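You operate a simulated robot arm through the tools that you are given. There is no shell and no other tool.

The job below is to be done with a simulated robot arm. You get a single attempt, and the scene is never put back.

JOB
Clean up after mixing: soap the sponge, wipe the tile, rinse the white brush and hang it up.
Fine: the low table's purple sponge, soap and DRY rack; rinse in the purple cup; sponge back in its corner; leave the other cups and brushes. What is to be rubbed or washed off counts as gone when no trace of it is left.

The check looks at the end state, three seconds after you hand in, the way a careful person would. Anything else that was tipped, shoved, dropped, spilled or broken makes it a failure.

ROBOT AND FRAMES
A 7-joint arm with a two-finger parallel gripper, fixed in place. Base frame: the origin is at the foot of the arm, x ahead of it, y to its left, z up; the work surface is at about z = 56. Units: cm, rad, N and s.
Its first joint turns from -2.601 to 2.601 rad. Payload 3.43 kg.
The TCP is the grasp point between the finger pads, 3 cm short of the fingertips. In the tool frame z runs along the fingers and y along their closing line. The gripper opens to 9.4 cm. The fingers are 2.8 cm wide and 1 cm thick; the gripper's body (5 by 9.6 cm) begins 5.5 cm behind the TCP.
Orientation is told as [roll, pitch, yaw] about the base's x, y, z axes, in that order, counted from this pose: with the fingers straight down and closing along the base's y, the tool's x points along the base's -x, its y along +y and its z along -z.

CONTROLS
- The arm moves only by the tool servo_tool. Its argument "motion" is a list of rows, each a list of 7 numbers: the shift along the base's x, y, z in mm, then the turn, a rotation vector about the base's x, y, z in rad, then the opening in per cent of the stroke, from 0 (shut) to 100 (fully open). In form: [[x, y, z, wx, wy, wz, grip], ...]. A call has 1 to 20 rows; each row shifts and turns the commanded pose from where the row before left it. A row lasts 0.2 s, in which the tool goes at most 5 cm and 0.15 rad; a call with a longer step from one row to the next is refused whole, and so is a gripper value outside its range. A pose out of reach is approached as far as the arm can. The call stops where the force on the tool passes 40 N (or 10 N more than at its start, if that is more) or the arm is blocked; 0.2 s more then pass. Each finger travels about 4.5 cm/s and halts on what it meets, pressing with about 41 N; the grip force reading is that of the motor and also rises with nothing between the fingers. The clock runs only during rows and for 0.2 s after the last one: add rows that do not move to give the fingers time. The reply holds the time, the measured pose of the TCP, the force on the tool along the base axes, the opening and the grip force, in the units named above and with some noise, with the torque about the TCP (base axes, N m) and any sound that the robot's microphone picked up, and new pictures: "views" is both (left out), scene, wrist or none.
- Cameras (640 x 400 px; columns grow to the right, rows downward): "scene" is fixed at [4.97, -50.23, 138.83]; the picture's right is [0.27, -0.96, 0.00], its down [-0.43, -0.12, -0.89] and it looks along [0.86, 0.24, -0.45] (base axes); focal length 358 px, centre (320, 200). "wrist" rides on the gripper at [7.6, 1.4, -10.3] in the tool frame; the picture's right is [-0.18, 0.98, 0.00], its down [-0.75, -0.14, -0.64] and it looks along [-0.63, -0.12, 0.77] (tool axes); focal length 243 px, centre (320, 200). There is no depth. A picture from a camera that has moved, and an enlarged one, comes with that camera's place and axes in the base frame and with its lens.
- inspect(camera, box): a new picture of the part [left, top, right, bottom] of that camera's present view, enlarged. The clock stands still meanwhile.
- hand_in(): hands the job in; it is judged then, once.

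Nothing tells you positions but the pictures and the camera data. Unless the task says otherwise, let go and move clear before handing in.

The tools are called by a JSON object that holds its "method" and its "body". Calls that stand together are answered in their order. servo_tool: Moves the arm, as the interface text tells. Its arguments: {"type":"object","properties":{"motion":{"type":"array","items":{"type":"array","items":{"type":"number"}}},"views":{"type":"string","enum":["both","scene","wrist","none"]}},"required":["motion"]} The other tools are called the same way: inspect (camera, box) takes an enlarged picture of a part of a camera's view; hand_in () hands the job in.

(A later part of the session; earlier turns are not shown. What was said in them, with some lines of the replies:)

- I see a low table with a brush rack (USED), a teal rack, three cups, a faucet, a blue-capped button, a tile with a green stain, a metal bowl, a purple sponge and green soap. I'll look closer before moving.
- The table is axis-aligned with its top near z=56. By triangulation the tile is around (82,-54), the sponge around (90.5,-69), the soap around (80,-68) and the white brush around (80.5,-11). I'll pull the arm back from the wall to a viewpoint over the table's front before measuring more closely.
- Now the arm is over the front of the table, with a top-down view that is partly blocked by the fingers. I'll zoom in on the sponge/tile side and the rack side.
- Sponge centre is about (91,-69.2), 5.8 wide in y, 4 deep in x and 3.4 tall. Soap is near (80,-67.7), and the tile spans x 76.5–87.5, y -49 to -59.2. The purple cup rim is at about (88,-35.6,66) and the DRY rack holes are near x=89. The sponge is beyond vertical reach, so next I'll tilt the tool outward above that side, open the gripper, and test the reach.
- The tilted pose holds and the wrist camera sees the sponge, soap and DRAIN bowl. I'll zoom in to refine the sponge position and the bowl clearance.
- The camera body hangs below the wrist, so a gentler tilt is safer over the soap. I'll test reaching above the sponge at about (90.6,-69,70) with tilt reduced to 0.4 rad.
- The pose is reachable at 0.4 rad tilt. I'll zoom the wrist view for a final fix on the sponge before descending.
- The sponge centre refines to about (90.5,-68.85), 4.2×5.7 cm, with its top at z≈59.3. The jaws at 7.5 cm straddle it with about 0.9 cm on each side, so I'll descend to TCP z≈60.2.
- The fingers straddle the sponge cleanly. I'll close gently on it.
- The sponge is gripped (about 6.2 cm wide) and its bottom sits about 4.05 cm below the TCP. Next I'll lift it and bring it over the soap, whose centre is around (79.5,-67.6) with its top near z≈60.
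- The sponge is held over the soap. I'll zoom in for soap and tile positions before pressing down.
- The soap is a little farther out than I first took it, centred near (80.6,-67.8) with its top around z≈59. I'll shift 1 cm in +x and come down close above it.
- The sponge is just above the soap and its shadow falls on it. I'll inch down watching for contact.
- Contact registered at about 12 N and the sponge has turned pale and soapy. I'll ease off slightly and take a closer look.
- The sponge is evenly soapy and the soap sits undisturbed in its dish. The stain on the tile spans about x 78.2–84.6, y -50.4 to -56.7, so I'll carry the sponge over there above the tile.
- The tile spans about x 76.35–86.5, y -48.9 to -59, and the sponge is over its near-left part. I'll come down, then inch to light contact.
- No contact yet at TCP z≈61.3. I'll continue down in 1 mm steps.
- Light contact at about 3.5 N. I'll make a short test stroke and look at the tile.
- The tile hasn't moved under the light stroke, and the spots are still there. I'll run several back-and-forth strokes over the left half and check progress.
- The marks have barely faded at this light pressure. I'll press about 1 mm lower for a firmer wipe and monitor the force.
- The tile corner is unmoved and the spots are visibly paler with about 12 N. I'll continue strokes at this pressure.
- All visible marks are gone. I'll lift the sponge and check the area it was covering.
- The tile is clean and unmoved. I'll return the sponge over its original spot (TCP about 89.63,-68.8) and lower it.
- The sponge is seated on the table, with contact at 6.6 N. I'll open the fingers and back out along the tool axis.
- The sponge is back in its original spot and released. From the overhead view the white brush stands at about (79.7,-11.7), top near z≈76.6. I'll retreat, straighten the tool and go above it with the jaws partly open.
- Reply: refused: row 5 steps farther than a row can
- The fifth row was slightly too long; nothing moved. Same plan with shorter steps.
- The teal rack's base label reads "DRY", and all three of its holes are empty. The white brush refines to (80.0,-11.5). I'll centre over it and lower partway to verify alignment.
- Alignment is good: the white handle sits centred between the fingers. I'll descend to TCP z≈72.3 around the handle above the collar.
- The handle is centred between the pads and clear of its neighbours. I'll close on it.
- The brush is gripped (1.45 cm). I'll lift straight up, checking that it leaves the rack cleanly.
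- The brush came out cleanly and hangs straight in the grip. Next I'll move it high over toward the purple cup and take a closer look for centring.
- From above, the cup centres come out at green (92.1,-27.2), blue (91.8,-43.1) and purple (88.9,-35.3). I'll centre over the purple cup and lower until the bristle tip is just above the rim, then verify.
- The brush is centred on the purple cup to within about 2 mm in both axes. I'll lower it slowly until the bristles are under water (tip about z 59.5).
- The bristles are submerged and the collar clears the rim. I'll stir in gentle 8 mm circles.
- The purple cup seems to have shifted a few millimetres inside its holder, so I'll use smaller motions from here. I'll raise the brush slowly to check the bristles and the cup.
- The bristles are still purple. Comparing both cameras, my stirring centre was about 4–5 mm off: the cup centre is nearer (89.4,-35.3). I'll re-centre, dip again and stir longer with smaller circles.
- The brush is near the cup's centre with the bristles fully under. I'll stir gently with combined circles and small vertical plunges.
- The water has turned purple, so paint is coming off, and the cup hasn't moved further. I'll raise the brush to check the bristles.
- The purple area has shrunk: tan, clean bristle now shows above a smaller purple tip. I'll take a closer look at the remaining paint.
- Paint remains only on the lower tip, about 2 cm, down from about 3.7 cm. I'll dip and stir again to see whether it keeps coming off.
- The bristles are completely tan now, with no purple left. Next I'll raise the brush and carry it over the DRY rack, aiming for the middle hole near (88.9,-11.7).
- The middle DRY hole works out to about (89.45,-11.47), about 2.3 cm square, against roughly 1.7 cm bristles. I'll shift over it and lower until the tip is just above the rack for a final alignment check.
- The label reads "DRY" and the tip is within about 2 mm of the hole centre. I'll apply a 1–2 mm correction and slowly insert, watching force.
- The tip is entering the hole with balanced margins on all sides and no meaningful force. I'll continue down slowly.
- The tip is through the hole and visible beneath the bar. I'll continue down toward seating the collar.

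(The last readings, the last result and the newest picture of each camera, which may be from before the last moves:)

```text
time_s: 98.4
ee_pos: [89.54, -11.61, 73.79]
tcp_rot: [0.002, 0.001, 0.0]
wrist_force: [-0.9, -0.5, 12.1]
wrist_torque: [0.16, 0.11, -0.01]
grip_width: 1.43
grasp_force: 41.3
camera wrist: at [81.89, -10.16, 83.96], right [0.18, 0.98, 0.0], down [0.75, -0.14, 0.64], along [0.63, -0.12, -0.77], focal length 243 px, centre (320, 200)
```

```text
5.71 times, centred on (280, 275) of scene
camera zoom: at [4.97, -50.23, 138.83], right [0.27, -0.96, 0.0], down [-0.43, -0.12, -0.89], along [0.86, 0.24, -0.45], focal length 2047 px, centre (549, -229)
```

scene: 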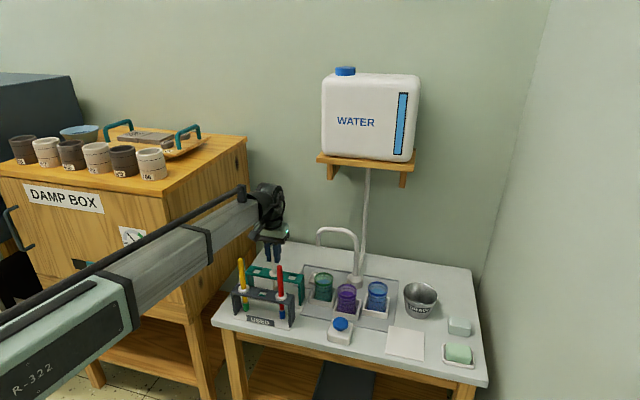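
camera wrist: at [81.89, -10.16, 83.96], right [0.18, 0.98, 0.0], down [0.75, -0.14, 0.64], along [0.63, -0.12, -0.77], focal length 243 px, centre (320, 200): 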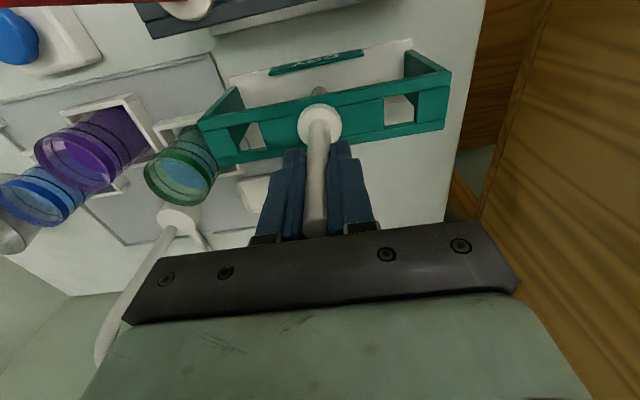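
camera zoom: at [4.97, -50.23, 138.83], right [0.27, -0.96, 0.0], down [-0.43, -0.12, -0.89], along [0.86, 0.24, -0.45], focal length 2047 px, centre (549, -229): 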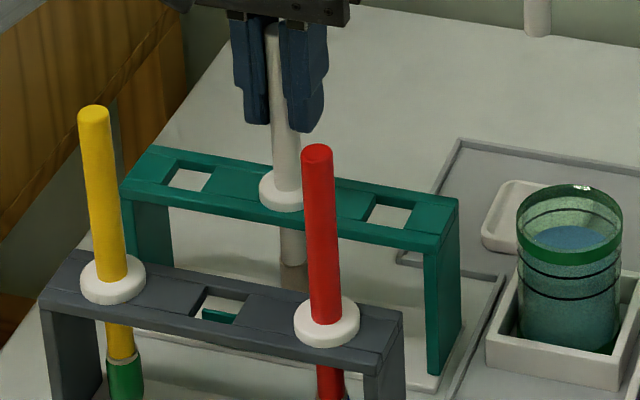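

The collar is seated on the DRY rack (12 N of contact). I'll ease up about 1 mm to relax, then release.

{"method": "servo_tool", "body": {"motion": [[0, 0, 1, 0, 0, 0, 8], [0, 0, 0, 0, 0, 0, 8]], "views": "none"}}

```text
time_s: 99.0
ee_pos: [89.69, -11.67, 73.81]
tcp_rot: [0.0, 0.001, 0.0]
wrist_force: [-0.6, 0.4, 2.0]
wrist_torque: [0.07, -0.04, -0.02]
grip_width: 1.46
grasp_force: 40.7
```

{"method": "servo_tool", "body": {"motion": [[0, 0, 0, 0, 0, 0, 14], [0, 0, 0, 0, 0, 0, 18], [0, 0, 0, 0, 0, 0, 25], [0, 0, 0, 0, 0, 0, 32], [0, 0, 0, 0, 0, 0, 40], [0, 0, 0, 0, 0, 0, 40], [0, 0, 0, 0, 0, 0, 40]], "views": "both"}}

{"method": "inspect", "body": {"camera": "scene", "box": [240, 240, 320, 310]}}

{"method": "inspect", "body": {"camera": "wrist", "box": [250, 40, 390, 240]}}

```text
time_s: 100.6
ee_pos: [89.55, -11.53, 73.82]
tcp_rot: [-0.002, -0.001, 0.0]
wrist_force: [0.5, 0.1, 0.7]
wrist_torque: [0.05, 0.03, 0.02]
grip_width: 3.74
grasp_force: 0.0
camera wrist: at [81.9, -10.15, 84.0], right [0.18, 0.98, 0.0], down [0.75, -0.14, 0.64], along [0.63, -0.12, -0.77], focal length 243 px, centre (320, 200)
```

scene: 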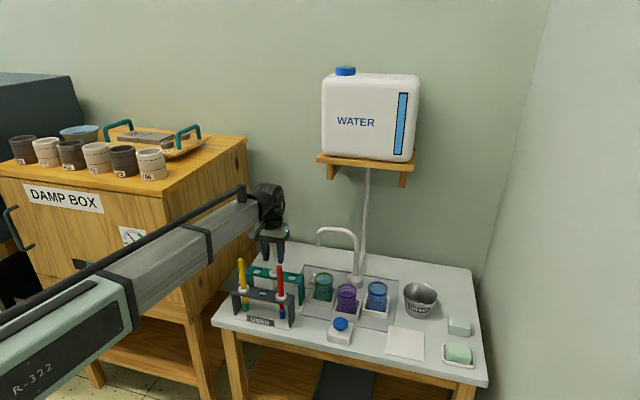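
wrist: 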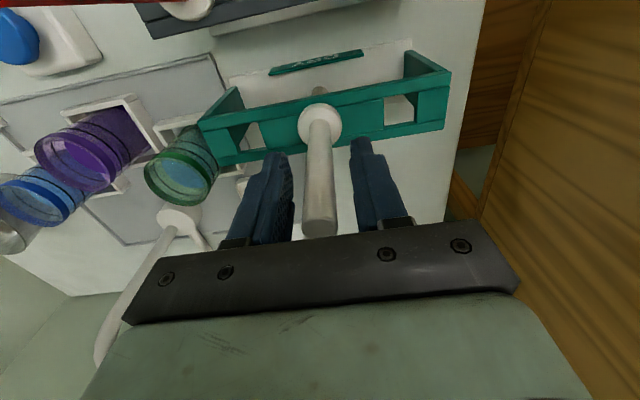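

```text
5.71 times, centred on (280, 275) of scene
camera zoom: at [4.97, -50.23, 138.83], right [0.27, -0.96, 0.0], down [-0.43, -0.12, -0.89], along [0.86, 0.24, -0.45], focal length 2047 px, centre (549, -229)
```

zoom: 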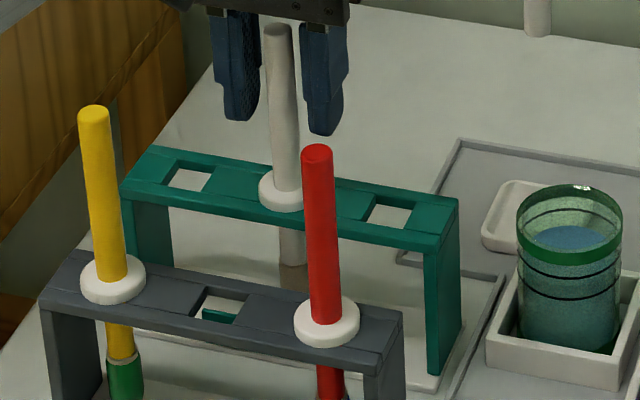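

```text
2.00 times, centred on (320, 140) of wrist
camera zoom: at [81.9, -10.15, 84.0], right [0.18, 0.98, 0.0], down [0.75, -0.14, 0.64], along [0.63, -0.12, -0.77], focal length 485 px, centre (320, 320)
```

zoom: 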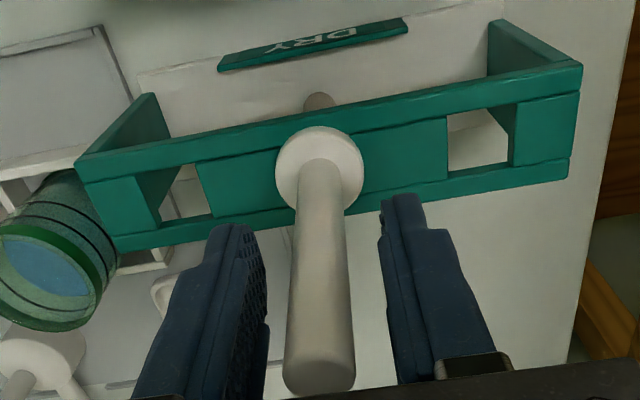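

The brush hangs upright in the DRY rack on its own. I'll raise straight up clear of it and pull back for a final look over everything.

{"method": "servo_tool", "body": {"motion": [[0, 0, 10, 0, 0, 0, 40], [0, 0, 20, 0, 0, 0, 40], [0, 0, 30, 0, 0, 0, 40], [0, 0, 35, 0, 0, 0, 40], [0, 0, 35, 0, 0, 0, 40], [0, 0, 40, 0, 0, 0, 40], [0, 0, 40, 0, 0, 0, 40], [-30, -10, 20, 0, 0, 0, 40], [-35, -10, 10, 0, 0, 0, 40], [-35, -10, 0, 0, 0, 0, 40], [-35, -10, 0, 0, 0, 0, 40], [-35, -10, 0, 0, 0, 0, 40], [-35, -10, 0, 0, 0, 0, 40], [-35, -10, 0, 0, 0, 0, 40], [0, 0, 0, 0, 0, 0, 40], [0, 0, 0, 0, 0, 0, 40]], "views": "both"}}

{"method": "inspect", "body": {"camera": "scene", "box": [220, 230, 360, 340]}}

{"method": "inspect", "body": {"camera": "scene", "box": [360, 260, 500, 380]}}

{"method": "inspect", "body": {"camera": "wrist", "box": [150, 0, 450, 200]}}

```text
time_s: 104.0
ee_pos: [65.51, -18.53, 97.92]
tcp_rot: [0.0, 0.002, -0.001]
wrist_force: [-1.1, -0.2, 0.1]
wrist_torque: [0.02, -0.02, -0.01]
grip_width: 3.75
grasp_force: 0.0
camera wrist: at [57.84, -17.05, 108.08], right [0.18, 0.98, 0.0], down [0.75, -0.14, 0.64], along [0.63, -0.12, -0.77], focal length 243 px, centre (320, 200)
```

scene: 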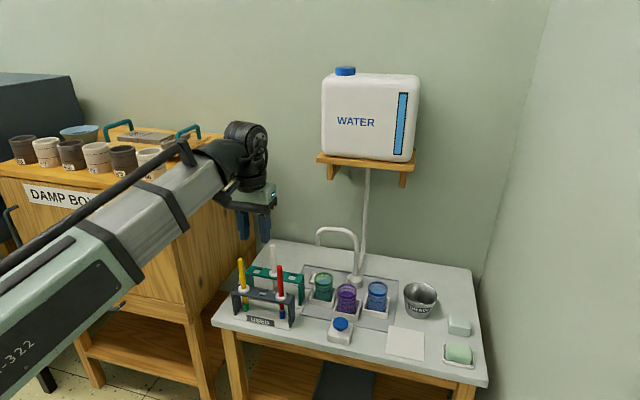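
wrist: 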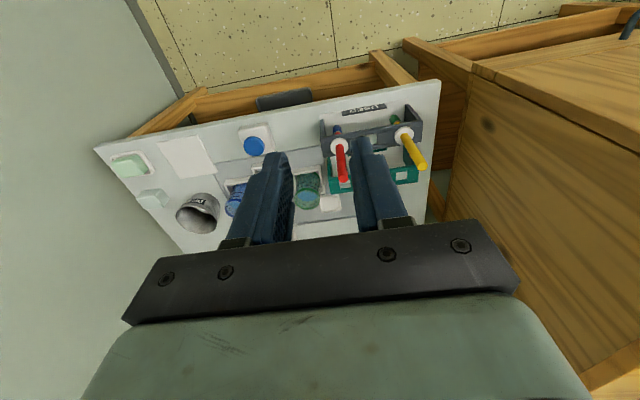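

```text
3.64 times, centred on (290, 285) of scene
camera zoom: at [4.97, -50.23, 138.83], right [0.27, -0.96, 0.0], down [-0.43, -0.12, -0.89], along [0.86, 0.24, -0.45], focal length 1302 px, centre (429, -109)
```

zoom: 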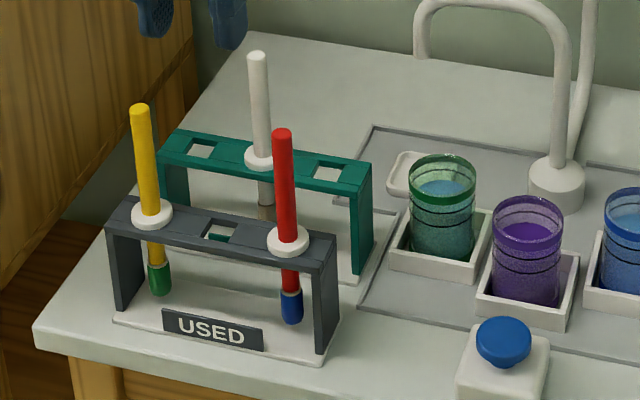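

```text
3.33 times, centred on (430, 320) of scene
camera zoom: at [4.97, -50.23, 138.83], right [0.27, -0.96, 0.0], down [-0.43, -0.12, -0.89], along [0.86, 0.24, -0.45], focal length 1194 px, centre (-47, -200)
```

zoom: 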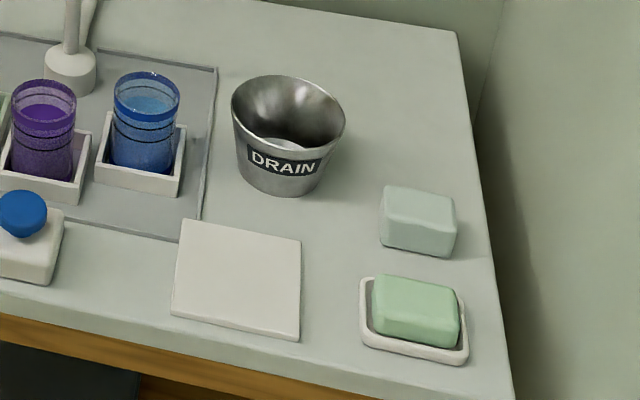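

```text
2.00 times, centred on (300, 100) of wrist
camera zoom: at [57.84, -17.05, 108.08], right [0.18, 0.98, 0.0], down [0.75, -0.14, 0.64], along [0.63, -0.12, -0.77], focal length 485 px, centre (360, 400)
```

zoom: 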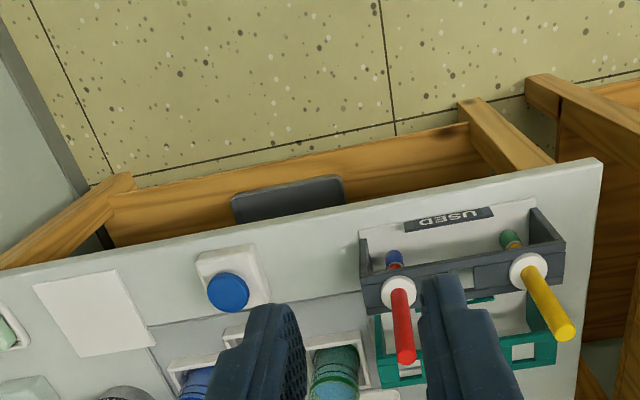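

Everything looks in place. One last close check of the tile, the sponge and the hung brush before handing in.

{"method": "inspect", "body": {"camera": "scene", "box": [380, 320, 430, 365]}}

{"method": "inspect", "body": {"camera": "scene", "box": [255, 235, 305, 310]}}

{"method": "inspect", "body": {"camera": "scene", "box": [435, 305, 495, 375]}}

{"method": "inspect", "body": {"camera": "scene", "box": [300, 260, 400, 345]}}

```text
8.89 times, centred on (405, 342) of scene
camera zoom: at [4.97, -50.23, 138.83], right [0.27, -0.96, 0.0], down [-0.43, -0.12, -0.89], along [0.86, 0.24, -0.45], focal length 3184 px, centre (-436, -1067)
```

zoom: 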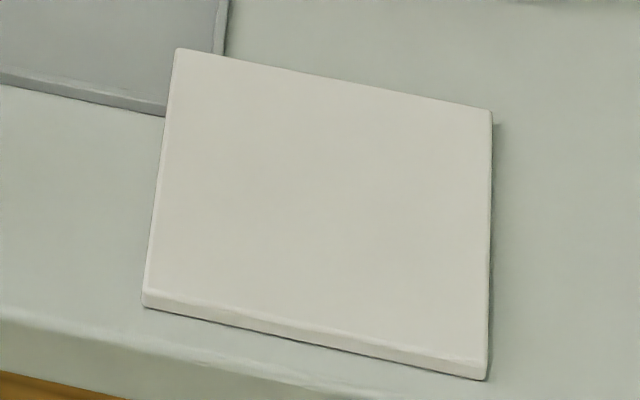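

```text
5.33 times, centred on (280, 272) of scene
camera zoom: at [4.97, -50.23, 138.83], right [0.27, -0.96, 0.0], down [-0.43, -0.12, -0.89], along [0.86, 0.24, -0.45], focal length 1910 px, centre (533, -187)
```

zoom: 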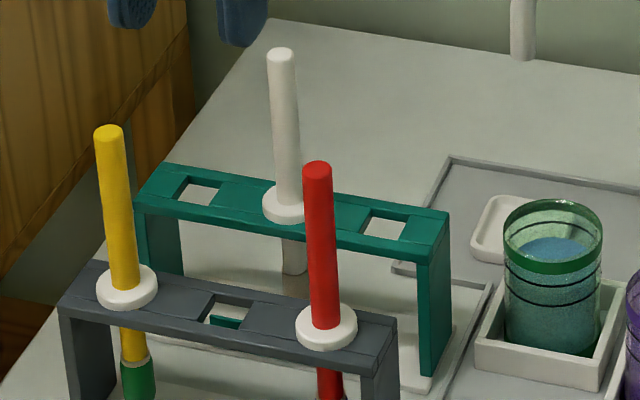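

```text
5.71 times, centred on (465, 340) of scene
camera zoom: at [4.97, -50.23, 138.83], right [0.27, -0.96, 0.0], down [-0.43, -0.12, -0.89], along [0.86, 0.24, -0.45], focal length 2047 px, centre (-509, -600)
```

zoom: 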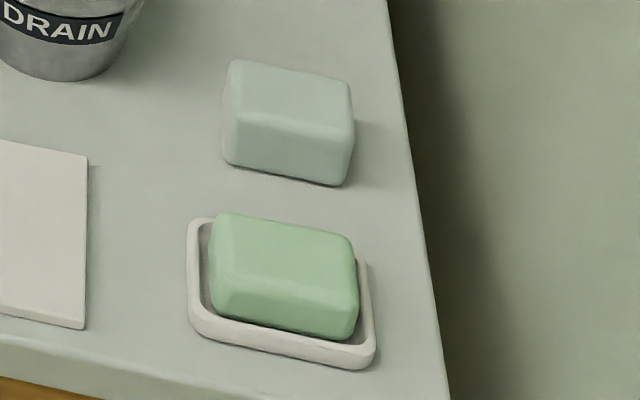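

```text
4.71 times, centred on (350, 302) of scene
camera zoom: at [4.97, -50.23, 138.83], right [0.27, -0.96, 0.0], down [-0.43, -0.12, -0.89], along [0.86, 0.24, -0.45], focal length 1686 px, centre (179, -282)
```

zoom: 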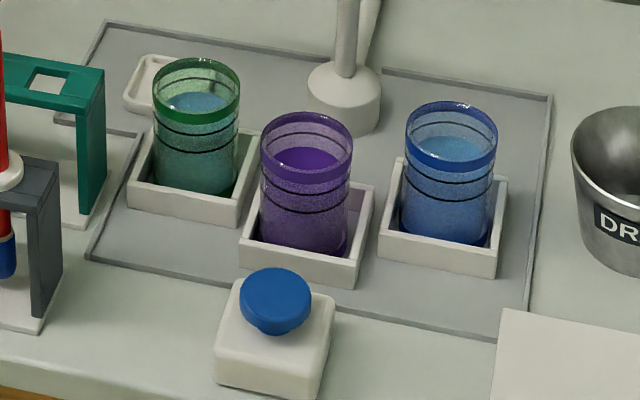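

The tile is spotless and in its original place. The soaped sponge is back in its corner, and the soap and dish are undisturbed. The white brush is clean and hanging in the DRY rack, and the other cups and brushes are as they were. The arm is clear and the gripper is empty, so I'm handing in.

{"method": "hand_in", "body": {}}

```text
The job is handed in.
```

The job is handed in and everything you asked for is done; I haven't seen the check's verdict.

- **Sponge:** I soaped it on the low table's soap and put it back in its corner, in line with where it started.
- **Tile:** It shows no trace of green in the close-ups and didn't move while I wiped it.
- **White brush:** I rinsed it in the purple cup until no purple was left on the bristles. It now hangs in the middle hole of the DRY rack.
- **Purple cup:** My first stir nudged it about 3–4 mm inside its holder. It stayed upright and nothing spilled, but its water is now dark purple; I didn't empty it.

The other cups, the other two brushes, the soap and the DRAIN bowl look as they did at the start. The gripper is empty and clear of the table.
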